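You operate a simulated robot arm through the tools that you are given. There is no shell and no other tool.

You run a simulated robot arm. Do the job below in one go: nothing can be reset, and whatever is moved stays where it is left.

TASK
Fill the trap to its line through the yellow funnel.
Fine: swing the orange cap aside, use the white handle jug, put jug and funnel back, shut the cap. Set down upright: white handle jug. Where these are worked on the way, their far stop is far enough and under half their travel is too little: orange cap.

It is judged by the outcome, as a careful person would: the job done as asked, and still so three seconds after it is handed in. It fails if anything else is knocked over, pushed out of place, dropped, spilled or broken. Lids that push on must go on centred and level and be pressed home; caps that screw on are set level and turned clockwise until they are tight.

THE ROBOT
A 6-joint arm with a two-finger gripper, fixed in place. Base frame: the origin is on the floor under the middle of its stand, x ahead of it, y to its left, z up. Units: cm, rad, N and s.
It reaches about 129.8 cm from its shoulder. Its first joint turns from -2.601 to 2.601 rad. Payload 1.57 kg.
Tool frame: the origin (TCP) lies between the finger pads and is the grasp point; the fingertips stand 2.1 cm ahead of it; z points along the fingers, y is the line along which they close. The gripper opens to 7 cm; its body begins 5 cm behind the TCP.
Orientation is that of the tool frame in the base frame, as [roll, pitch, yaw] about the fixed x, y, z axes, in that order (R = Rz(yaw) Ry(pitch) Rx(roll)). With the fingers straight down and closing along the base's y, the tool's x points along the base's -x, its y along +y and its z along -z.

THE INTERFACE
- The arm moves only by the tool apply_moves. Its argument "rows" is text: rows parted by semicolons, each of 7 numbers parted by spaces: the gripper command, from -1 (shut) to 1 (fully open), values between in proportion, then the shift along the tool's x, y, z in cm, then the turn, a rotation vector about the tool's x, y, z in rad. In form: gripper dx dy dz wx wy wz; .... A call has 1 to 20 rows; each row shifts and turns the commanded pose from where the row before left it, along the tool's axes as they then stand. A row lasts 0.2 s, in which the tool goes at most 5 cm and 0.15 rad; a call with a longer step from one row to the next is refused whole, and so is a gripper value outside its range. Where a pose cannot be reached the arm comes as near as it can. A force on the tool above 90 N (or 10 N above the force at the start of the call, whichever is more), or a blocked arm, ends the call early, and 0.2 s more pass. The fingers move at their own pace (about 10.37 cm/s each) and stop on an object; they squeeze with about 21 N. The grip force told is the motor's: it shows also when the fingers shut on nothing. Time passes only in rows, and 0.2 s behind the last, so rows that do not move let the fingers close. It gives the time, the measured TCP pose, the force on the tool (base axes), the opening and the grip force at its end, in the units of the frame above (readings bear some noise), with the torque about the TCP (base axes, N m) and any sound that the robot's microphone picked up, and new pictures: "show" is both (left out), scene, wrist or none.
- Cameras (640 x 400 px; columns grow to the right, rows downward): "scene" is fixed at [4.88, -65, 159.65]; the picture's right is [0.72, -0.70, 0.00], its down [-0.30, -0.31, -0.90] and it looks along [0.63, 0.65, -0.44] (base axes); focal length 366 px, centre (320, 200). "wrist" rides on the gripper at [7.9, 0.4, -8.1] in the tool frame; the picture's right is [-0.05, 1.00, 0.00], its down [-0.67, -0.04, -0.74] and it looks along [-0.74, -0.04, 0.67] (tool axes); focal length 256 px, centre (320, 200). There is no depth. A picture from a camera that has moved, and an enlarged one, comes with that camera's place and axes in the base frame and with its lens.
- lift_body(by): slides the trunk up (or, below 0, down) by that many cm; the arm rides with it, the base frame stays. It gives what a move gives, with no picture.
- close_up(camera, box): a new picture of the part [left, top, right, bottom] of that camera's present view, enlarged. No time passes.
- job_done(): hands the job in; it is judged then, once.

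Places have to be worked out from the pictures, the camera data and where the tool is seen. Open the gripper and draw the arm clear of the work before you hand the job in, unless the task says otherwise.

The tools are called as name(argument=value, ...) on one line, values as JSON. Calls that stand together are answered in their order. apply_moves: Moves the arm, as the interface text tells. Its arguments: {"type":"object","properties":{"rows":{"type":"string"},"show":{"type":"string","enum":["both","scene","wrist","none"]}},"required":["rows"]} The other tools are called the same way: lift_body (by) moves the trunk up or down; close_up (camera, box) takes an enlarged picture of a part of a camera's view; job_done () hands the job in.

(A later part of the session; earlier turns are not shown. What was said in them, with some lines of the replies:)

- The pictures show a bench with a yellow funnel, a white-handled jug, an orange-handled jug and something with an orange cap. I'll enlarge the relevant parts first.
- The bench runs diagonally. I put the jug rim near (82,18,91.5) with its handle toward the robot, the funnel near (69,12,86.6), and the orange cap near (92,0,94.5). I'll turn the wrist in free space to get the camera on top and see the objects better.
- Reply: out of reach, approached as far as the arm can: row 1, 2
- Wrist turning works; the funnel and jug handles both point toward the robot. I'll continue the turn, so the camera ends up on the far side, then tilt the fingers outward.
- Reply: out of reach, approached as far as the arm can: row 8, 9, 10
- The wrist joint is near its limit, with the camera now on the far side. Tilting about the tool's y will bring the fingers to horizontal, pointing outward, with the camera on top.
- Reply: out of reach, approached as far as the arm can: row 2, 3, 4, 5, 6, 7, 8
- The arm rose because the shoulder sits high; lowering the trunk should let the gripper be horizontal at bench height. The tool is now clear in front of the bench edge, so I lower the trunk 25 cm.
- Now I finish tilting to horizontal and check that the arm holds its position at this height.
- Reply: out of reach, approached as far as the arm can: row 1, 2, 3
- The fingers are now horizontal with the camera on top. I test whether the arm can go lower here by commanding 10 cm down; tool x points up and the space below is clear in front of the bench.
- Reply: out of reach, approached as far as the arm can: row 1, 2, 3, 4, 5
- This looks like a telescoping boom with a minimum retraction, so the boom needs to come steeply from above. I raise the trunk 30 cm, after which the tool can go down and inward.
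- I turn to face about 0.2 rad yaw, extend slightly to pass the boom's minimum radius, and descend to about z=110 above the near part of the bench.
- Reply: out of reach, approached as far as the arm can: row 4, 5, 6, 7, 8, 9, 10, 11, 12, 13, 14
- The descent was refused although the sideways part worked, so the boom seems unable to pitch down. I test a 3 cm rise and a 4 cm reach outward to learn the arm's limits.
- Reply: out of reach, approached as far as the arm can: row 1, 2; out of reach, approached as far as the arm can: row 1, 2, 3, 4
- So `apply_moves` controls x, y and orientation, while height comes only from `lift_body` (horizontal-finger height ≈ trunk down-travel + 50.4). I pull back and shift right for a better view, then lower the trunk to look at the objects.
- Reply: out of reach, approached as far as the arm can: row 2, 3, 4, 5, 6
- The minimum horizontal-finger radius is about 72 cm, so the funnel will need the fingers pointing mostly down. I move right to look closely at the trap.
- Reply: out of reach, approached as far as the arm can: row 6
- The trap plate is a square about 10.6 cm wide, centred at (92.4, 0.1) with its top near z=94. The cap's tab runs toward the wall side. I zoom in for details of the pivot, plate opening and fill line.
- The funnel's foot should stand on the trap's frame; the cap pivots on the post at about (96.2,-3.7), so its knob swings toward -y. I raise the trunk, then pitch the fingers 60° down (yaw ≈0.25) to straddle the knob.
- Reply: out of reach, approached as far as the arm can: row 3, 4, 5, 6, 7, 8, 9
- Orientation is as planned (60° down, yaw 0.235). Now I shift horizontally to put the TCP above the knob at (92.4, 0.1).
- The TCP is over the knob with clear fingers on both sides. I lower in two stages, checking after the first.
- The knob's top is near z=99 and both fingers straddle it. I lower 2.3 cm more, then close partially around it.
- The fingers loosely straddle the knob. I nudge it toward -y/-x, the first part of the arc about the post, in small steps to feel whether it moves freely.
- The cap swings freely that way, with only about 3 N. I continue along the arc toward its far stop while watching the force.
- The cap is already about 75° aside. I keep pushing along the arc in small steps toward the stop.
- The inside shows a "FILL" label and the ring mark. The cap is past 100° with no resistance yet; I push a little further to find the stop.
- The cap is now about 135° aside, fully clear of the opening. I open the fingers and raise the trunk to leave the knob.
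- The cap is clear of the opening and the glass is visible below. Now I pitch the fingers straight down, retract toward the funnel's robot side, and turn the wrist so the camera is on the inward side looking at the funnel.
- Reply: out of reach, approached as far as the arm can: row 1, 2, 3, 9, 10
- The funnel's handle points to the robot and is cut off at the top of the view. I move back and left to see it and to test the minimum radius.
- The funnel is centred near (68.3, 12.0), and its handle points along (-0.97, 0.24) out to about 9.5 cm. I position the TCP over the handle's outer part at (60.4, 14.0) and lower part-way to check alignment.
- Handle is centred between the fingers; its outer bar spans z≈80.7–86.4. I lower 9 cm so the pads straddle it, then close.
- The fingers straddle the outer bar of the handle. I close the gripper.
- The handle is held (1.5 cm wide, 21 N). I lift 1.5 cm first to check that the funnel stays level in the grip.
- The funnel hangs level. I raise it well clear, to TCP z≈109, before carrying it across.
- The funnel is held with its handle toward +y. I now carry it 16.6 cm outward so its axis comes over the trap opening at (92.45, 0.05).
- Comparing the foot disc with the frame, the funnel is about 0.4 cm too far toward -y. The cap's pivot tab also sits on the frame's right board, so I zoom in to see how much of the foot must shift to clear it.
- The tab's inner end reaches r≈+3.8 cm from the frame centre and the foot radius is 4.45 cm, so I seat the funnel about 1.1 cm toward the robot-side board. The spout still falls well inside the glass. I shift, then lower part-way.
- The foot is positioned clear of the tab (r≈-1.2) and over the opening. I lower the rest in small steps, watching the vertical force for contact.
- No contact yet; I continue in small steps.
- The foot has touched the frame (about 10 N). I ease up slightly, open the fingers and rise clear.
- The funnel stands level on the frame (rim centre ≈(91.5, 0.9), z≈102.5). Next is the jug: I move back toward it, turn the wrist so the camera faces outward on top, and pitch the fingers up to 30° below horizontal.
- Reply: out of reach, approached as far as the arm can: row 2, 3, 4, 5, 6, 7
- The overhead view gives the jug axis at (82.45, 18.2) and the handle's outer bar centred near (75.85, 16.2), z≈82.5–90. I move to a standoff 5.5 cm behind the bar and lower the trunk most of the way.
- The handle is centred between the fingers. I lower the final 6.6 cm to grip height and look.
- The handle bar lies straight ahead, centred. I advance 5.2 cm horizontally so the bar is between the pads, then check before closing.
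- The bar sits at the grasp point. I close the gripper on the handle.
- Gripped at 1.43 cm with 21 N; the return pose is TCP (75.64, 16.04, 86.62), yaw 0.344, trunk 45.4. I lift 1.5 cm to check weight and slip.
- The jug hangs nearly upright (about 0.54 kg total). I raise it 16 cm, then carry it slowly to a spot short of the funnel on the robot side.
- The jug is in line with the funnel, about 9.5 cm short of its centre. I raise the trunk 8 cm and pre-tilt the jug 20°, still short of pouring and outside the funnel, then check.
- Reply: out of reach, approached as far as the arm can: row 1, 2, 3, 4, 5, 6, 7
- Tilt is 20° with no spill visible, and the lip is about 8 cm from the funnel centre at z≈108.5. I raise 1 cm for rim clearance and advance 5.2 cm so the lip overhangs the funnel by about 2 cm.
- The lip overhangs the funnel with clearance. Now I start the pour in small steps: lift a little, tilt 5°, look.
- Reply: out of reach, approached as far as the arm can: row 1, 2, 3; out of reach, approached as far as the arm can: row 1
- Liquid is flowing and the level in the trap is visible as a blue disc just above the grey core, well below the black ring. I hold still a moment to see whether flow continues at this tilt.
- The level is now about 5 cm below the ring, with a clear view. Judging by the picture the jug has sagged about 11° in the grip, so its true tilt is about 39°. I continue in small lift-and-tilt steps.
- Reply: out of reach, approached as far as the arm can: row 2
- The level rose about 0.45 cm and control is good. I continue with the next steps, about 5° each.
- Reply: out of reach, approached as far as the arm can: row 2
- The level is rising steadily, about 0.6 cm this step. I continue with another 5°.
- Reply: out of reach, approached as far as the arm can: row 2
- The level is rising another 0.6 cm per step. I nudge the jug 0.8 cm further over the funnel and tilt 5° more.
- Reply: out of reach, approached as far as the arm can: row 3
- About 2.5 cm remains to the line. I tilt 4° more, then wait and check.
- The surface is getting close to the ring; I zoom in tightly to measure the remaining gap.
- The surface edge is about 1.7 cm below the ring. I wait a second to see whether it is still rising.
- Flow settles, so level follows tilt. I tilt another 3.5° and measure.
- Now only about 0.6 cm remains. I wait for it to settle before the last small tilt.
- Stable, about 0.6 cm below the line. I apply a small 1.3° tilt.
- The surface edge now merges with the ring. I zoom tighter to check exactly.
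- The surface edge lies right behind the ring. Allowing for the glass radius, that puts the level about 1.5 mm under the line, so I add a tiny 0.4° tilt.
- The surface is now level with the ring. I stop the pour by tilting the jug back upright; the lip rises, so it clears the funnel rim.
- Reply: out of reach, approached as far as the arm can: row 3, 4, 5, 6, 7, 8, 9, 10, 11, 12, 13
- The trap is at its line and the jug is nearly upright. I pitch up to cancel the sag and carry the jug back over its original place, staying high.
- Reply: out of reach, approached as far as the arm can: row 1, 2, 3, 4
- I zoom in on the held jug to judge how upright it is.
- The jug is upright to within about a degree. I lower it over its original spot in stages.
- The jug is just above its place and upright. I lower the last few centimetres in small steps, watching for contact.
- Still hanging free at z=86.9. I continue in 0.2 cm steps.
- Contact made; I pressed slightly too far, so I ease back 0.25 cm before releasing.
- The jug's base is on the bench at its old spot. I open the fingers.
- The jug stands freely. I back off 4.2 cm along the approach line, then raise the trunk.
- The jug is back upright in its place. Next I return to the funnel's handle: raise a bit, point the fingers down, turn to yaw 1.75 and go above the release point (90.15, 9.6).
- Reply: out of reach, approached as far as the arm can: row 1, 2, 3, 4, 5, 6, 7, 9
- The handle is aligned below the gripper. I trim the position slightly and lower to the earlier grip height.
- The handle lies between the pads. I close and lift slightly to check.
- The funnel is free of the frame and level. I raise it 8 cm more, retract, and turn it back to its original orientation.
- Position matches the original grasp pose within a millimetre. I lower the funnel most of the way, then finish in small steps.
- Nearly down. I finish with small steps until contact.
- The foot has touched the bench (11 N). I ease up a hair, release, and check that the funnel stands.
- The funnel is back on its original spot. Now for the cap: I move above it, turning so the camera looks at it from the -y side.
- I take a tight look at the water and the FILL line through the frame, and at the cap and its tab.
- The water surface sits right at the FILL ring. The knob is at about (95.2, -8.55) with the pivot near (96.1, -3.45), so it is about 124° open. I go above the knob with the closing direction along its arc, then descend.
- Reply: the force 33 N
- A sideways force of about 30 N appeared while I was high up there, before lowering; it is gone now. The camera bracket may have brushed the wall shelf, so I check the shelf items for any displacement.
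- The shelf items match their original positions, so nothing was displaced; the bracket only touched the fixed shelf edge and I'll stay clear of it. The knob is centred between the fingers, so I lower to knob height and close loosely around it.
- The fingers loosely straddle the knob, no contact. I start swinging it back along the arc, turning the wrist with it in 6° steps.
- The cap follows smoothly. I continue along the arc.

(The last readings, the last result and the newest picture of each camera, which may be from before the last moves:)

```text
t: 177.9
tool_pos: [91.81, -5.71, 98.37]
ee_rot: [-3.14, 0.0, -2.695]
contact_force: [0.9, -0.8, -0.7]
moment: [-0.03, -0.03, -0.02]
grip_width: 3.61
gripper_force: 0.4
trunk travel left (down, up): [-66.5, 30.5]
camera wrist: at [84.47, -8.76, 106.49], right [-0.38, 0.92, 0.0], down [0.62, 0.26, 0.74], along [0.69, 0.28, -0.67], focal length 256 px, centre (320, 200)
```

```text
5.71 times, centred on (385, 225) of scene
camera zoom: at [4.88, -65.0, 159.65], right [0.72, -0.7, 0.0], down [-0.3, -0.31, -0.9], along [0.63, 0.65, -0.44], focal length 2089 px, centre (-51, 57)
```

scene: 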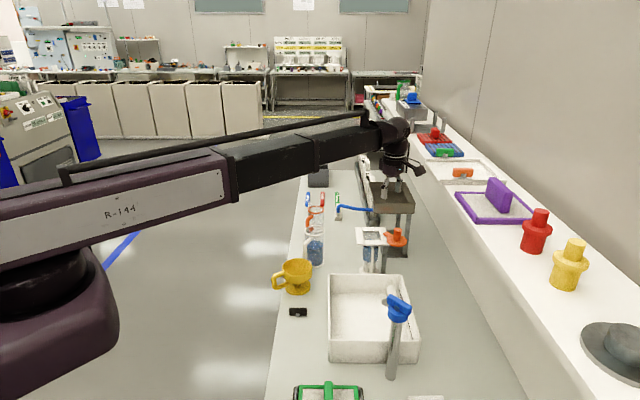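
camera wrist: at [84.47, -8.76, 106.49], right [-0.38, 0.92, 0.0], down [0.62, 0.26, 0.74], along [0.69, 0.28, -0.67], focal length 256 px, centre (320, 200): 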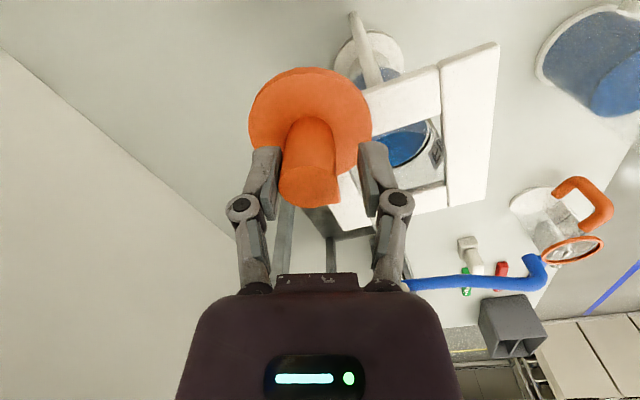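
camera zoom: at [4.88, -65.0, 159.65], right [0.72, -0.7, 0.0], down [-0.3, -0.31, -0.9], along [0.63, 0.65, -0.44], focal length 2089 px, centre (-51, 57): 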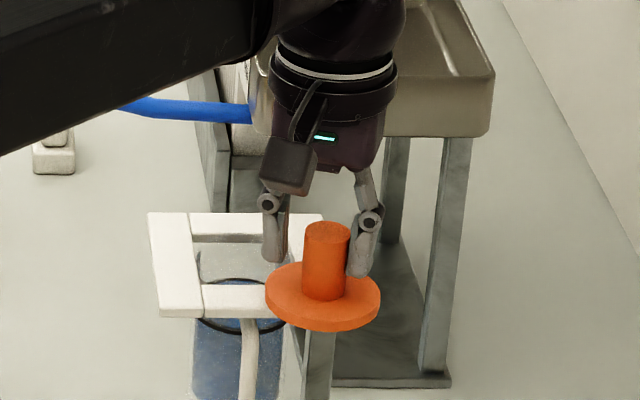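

Halfway back. I keep following the arc.

apply_moves(rows="0.02 0.01 0.534 0 0 0 0.105;0.02 0.01 0.534 0 0 0 0.105;0.02 0.01 0.534 0 0 0 0.105;0.02 0.01 0.534 0 0 0 0.105;0.02 0.01 0.534 0 0 0 0.105", show="wrist")

close_up(camera="scene", box=[350, 190, 420, 260])

```text
t: 179.1
tool_pos: [91.09, -3.14, 98.36]
ee_rot: [-3.14, 0.0, 3.063]
contact_force: [0.3, -0.8, -0.6]
moment: [-0.02, -0.01, 0.02]
grip_width: 3.61
gripper_force: 0.4
trunk travel left (down, up): [-66.5, 30.5]
camera wrist: at [83.22, -2.09, 106.48], right [0.13, 0.99, 0.0], down [0.66, -0.09, 0.75], along [0.74, -0.1, -0.67], focal length 256 px, centre (320, 200)
```

wrist: 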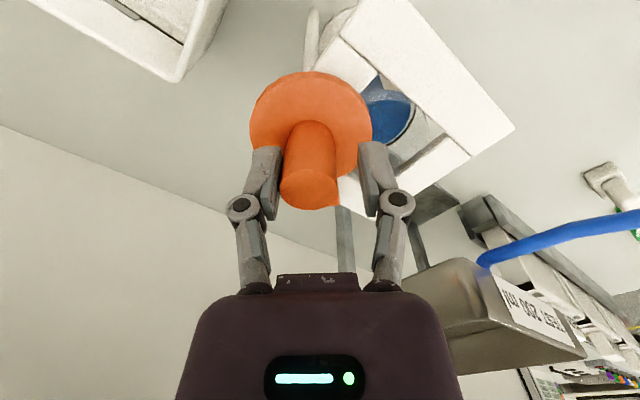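

```text
5.71 times, centred on (385, 225) of scene
camera zoom: at [4.88, -65.0, 159.65], right [0.72, -0.7, 0.0], down [-0.3, -0.31, -0.9], along [0.63, 0.65, -0.44], focal length 2089 px, centre (-51, 57)
```

zoom: 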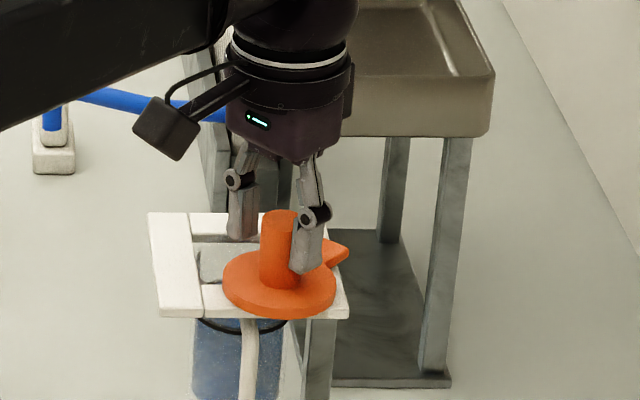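

Almost there; I continue, then finish slowly while watching the force at the closed stop.

apply_moves(rows="0.02 -0.02 0.534 0 0 0 0.105;0.02 -0.02 0.534 0 0 0 0.105;0.02 -0.02 0.534 0 0 0 0.105;0.02 -0.02 0.534 0 0 0 0.105;0.02 -0.02 0.534 0 0 0 0.105", show="wrist")

close_up(camera="scene", box=[340, 190, 410, 260])

```text
t: 180.3
tool_pos: [91.81, -0.79, 98.53]
ee_rot: [-3.141, 0.001, 2.536]
contact_force: [0.1, -0.9, 0.8]
moment: [0.0, 0.04, 0.01]
grip_width: 3.59
gripper_force: 0.2
trunk travel left (down, up): [-66.5, 30.5]
camera wrist: at [85.67, 4.12, 106.47], right [0.61, 0.79, 0.0], down [0.53, -0.41, 0.75], along [0.59, -0.46, -0.67], focal length 256 px, centre (320, 200)
```

wrist: 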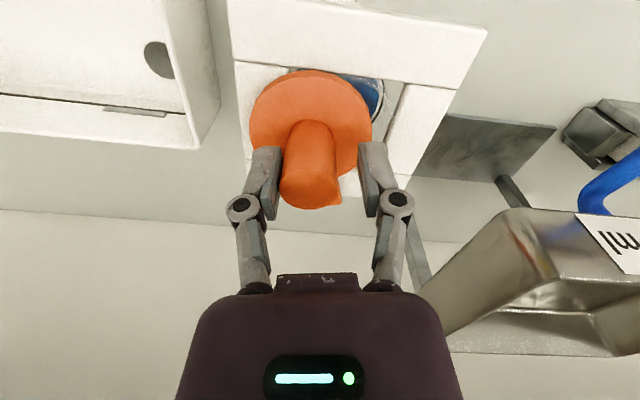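

```text
5.71 times, centred on (375, 225) of scene
camera zoom: at [4.88, -65.0, 159.65], right [0.72, -0.7, 0.0], down [-0.3, -0.31, -0.9], along [0.63, 0.65, -0.44], focal length 2089 px, centre (6, 57)
```

zoom: 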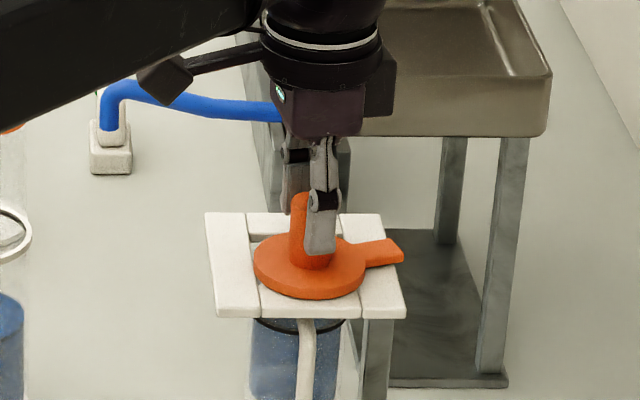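

About 1.5 cm of arc remains. I advance slowly in small increments, checking for the stop.

apply_moves(rows="0.02 -0.01 0.35 0 0 0 0.055;0.02 -0.01 0.35 0 0 0 0.055;0.02 -0.01 0.35 0 0 0 0.05", show="none")

close_up(camera="scene", box=[340, 190, 410, 260])

apply_moves(rows="0.02 0 0.15 0 0 0 0;0.02 0 0.15 0 0 0 0;0.02 0 0 0 0 0 0", show="wrist")

close_up(camera="scene", box=[340, 190, 410, 260])

```text
t: 181.1
tool_pos: [92.45, -0.07, 98.45]
ee_rot: [-3.141, 0.001, 2.379]
contact_force: [-0.3, -0.4, 0.4]
moment: [-0.01, 0.01, -0.01]
grip_width: 3.58
gripper_force: 0.2
trunk travel left (down, up): [-66.5, 30.5]
```

```text
5.71 times, centred on (375, 225) of scene
camera zoom: at [4.88, -65.0, 159.65], right [0.72, -0.7, 0.0], down [-0.3, -0.31, -0.9], along [0.63, 0.65, -0.44], focal length 2089 px, centre (6, 57)
```

zoom: 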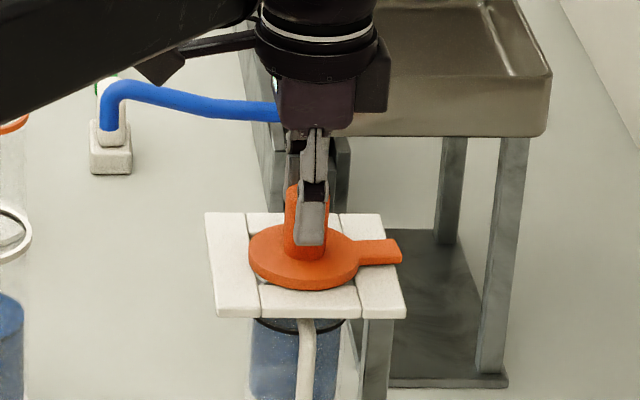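

```text
t: 181.9
tool_pos: [92.69, 0.15, 98.44]
ee_rot: [-3.141, 0.001, 2.379]
contact_force: [0.3, 0.1, 0.8]
moment: [0.0, -0.01, 0.02]
grip_width: 3.61
gripper_force: 0.0
trunk travel left (down, up): [-66.5, 30.5]
camera wrist: at [87.39, 6.06, 106.47], right [0.73, 0.69, 0.0], down [0.46, -0.48, 0.75], along [0.51, -0.54, -0.67], focal length 256 px, centre (320, 200)
```

wrist: 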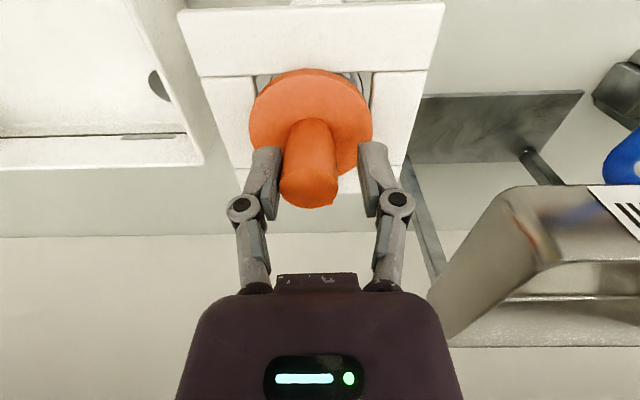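

```text
5.71 times, centred on (375, 225) of scene
camera zoom: at [4.88, -65.0, 159.65], right [0.72, -0.7, 0.0], down [-0.3, -0.31, -0.9], along [0.63, 0.65, -0.44], focal length 2089 px, centre (6, 57)
```

zoom: 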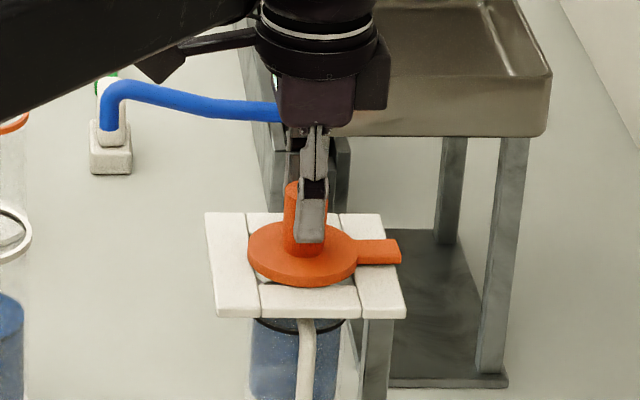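

The cap is nearly at its original position with no stop felt yet. I nudge 0.15 cm at a time.

apply_moves(rows="0.02 0 0.12 0 0 0 0;0.02 0 0 0 0 0 0", show="none")

apply_moves(rows="0.02 0 0.12 0 0 0 0;0.02 0 0 0 0 0 0", show="none")

close_up(camera="scene", box=[340, 190, 410, 260])

```text
t: 182.5
tool_pos: [92.92, 0.34, 98.51]
ee_rot: [-3.14, 0.003, 2.377]
contact_force: [-0.7, -0.2, 0.4]
moment: [-0.03, 0.01, 0.01]
grip_width: 3.58
gripper_force: 0.4
trunk travel left (down, up): [-66.5, 30.5]
```

```text
t: 183.1
tool_pos: [93.01, 0.48, 98.37]
ee_rot: [-3.14, 0.001, 2.38]
contact_force: [0.3, -1.4, 0.1]
moment: [0.0, -0.02, -0.01]
grip_width: 3.63
gripper_force: 0.1
trunk travel left (down, up): [-66.5, 30.5]
```

```text
5.71 times, centred on (375, 225) of scene
camera zoom: at [4.88, -65.0, 159.65], right [0.72, -0.7, 0.0], down [-0.3, -0.31, -0.9], along [0.63, 0.65, -0.44], focal length 2089 px, centre (6, 57)
```

zoom: 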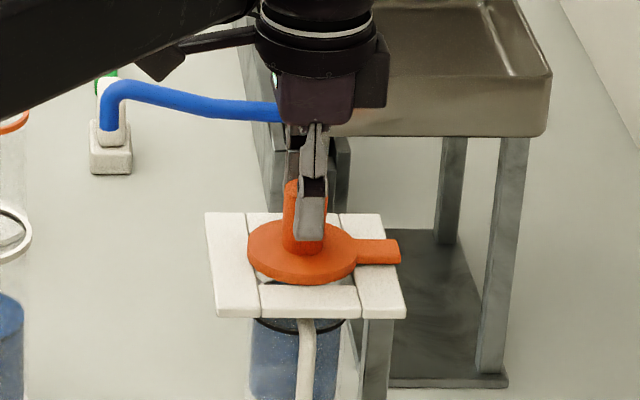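

It matches the original closed picture. I give one more small nudge to confirm the stop.

apply_moves(rows="0.02 0 0.12 0 0 0 0;0.02 0 0 0 0 0 0", show="none")

close_up(camera="scene", box=[345, 195, 405, 255])

```text
t: 183.7
tool_pos: [93.06, 0.48, 98.42]
ee_rot: [-3.14, 0.002, 2.379]
contact_force: [-3.0, -2.7, -1.4]
moment: [-0.02, 0.02, -0.02]
grip_width: 3.76
gripper_force: 1.2
trunk travel left (down, up): [-66.5, 30.5]
```

```text
6.67 times, centred on (375, 225) of scene
camera zoom: at [4.88, -65.0, 159.65], right [0.72, -0.7, 0.0], down [-0.3, -0.31, -0.9], along [0.63, 0.65, -0.44], focal length 2437 px, centre (-47, 33)
```

zoom: 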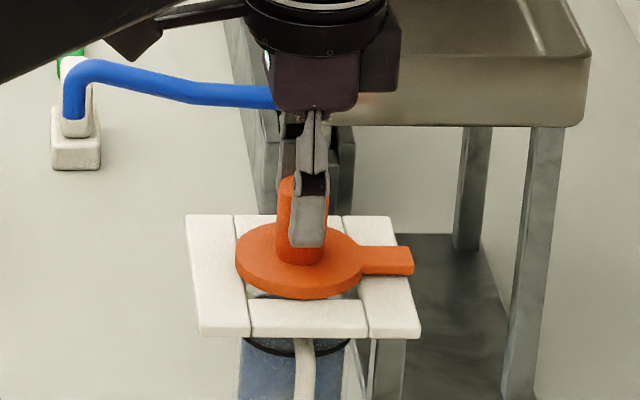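

A 4 N resistance shows the cap is against its closed stop. I centre the fingers so neither touches the knob, open, and raise the trunk.

apply_moves(rows="0.02 0 -0.3 0 0 0 0;0.4 0 -0.25 0 0 0 0;0.5 0 0 0 0 0 0", show="wrist")

lift_body(by=15)

close_up(camera="scene", box=[335, 200, 405, 280])

```text
t: 184.5
tool_pos: [92.7, 0.12, 98.37]
ee_rot: [-3.141, 0.004, 2.379]
contact_force: [0.4, 0.6, 0.2]
moment: [0.01, 0.0, -0.05]
grip_width: 5.24
gripper_force: 0.0
trunk travel left (down, up): [-66.5, 30.5]
camera wrist: at [87.24, 5.89, 106.47], right [0.73, 0.69, 0.0], down [0.46, -0.48, 0.75], along [0.51, -0.54, -0.67], focal length 256 px, centre (320, 200)
```

wrist: 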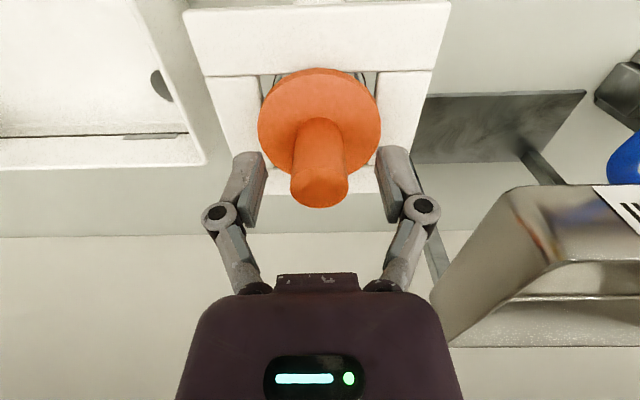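

```text
t: 186.2
tool_pos: [92.66, 0.04, 113.33]
ee_rot: [-3.138, 0.001, 2.38]
contact_force: [0.7, -0.5, 0.0]
moment: [0.0, 0.01, 0.0]
grip_width: 5.25
gripper_force: 0.0
trunk travel left (down, up): [-81.5, 15.5]
```

```text
5.00 times, centred on (370, 240) of scene
camera zoom: at [4.88, -65.0, 159.65], right [0.72, -0.7, 0.0], down [-0.3, -0.31, -0.9], along [0.63, 0.65, -0.44], focal length 1828 px, centre (70, 0)
```

zoom: 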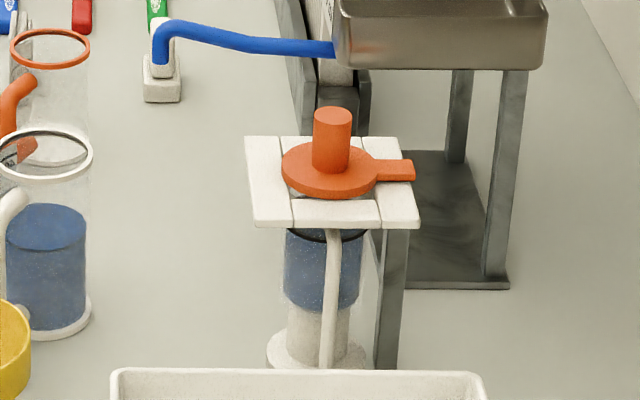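

The cap is shut as at the start and the level is at the line. I retract the arm away from the work.

apply_moves(rows="0.8 3.3 -1.43 0 0 0 0;1 3.3 -1.43 0 0 0 0;1 3.3 -1.43 0 0 0 0;1 3.3 -1.43 0 0 0 0;1 3.3 -1.43 0 0 0 0;1 3.3 -1.43 0 0 0 0;1 3.3 -1.43 0 0 0 0;1 3.3 -1.43 0 0 0 0")

lift_body(by=10)

close_up(camera="scene", box=[255, 150, 445, 400])

close_up(camera="scene", box=[350, 220, 400, 270])

close_up(camera="scene", box=[260, 180, 440, 300])

```text
t: 188.0
tool_pos: [65.49, 9.93, 113.38]
ee_rot: [-3.141, 0.001, 2.379]
contact_force: [-0.3, -0.3, -0.6]
moment: [-0.05, -0.02, 0.0]
grip_width: 7.03
gripper_force: 0.1
trunk travel left (down, up): [-81.5, 15.5]
camera wrist: at [60.06, 15.77, 121.5], right [0.73, 0.69, 0.0], down [0.46, -0.48, 0.75], along [0.51, -0.54, -0.67], focal length 256 px, centre (320, 200)
```

scene: 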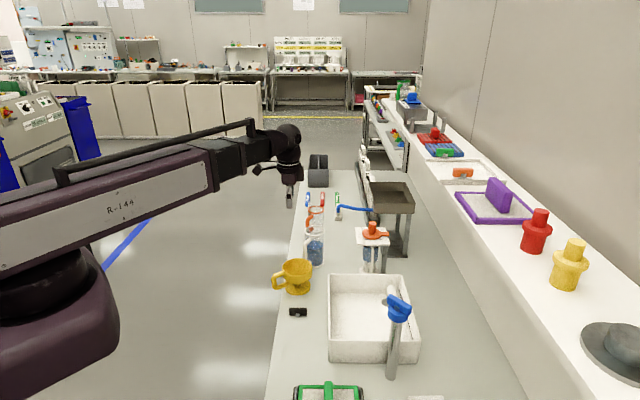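
wrist: 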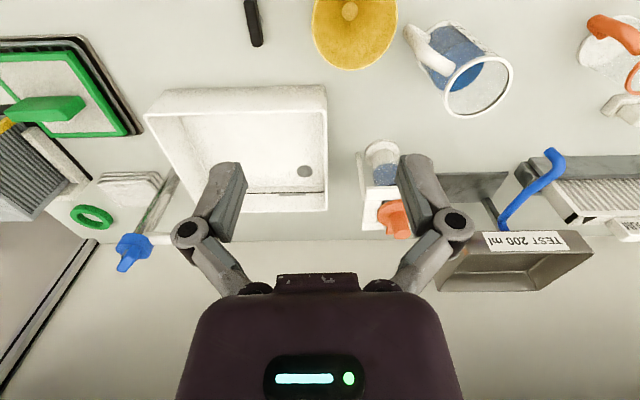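

```text
t: 189.3
tool_pos: [65.71, 9.82, 123.4]
ee_rot: [-3.139, 0.0, 2.379]
contact_force: [0.4, 0.0, 0.3]
moment: [-0.01, 0.0, 0.02]
grip_width: 6.98
gripper_force: 0.1
trunk travel left (down, up): [-91.5, 5.5]
```

```text
1.60 times, centred on (350, 275) of scene
camera zoom: at [4.88, -65.0, 159.65], right [0.72, -0.7, 0.0], down [-0.3, -0.31, -0.9], along [0.63, 0.65, -0.44], focal length 585 px, centre (272, 80)
```

zoom: 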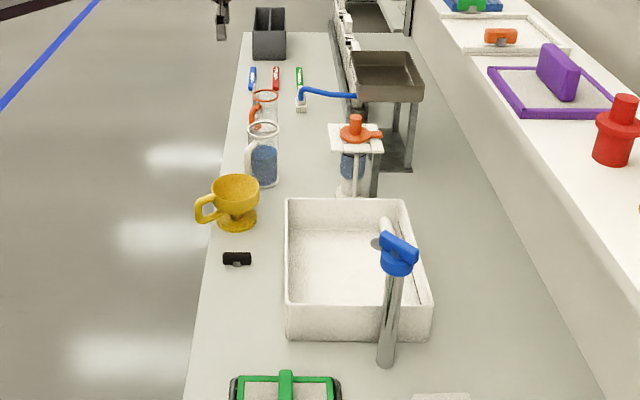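

```text
8.00 times, centred on (375, 245) of scene
camera zoom: at [4.88, -65.0, 159.65], right [0.72, -0.7, 0.0], down [-0.3, -0.31, -0.9], along [0.63, 0.65, -0.44], focal length 2924 px, centre (-120, -160)
```

zoom: 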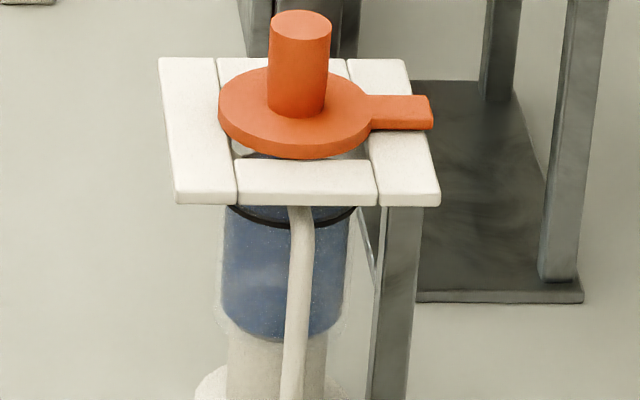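

```text
3.33 times, centred on (350, 240) of scene
camera zoom: at [4.88, -65.0, 159.65], right [0.72, -0.7, 0.0], down [-0.3, -0.31, -0.9], along [0.63, 0.65, -0.44], focal length 1218 px, centre (220, 67)
```

zoom: 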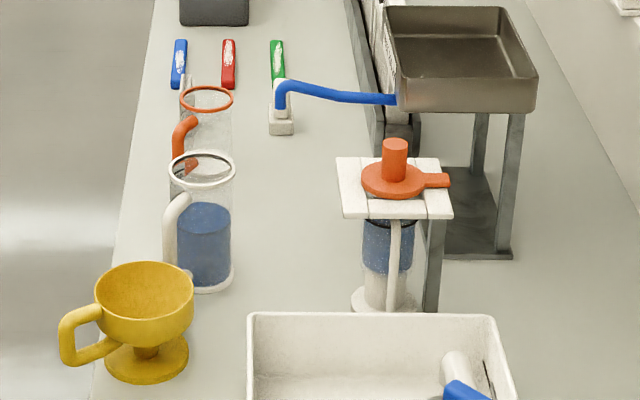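

The trap is filled to its line and the cap is shut. The jug stands upright and the funnel is back, both at their original spots, and the gripper is open and clear. I hand the job in.

job_done()

```text
The job is handed in.
```

I filled the trap to its ring line through the yellow funnel, using the white handle jug, and handed the job in. I don't have a verdict on it.

- **Trap:** in the last close-up the water surface sits right at the black ring beside the "FILL" label. I saw no spill on the bench.
- **Orange cap:** it swung about 125–135° aside for the pour. It is now shut against its stop and matches the starting picture.
- **Jug:** it is upright on its original spot. It sagged about 10° in the grip while tilted, and I corrected that before setting it down.
- **Funnel:** it stands within a few millimetres of where it started.

**Shelf contact:** while I was lining up to close the cap, the gripper hit something high up with a force of about 30 N. It was probably the camera bracket against the edge of the wall shelf. I compared the white tray and purple frame nearest that point with earlier pictures, and neither had moved; I did not measure the other shelf items.
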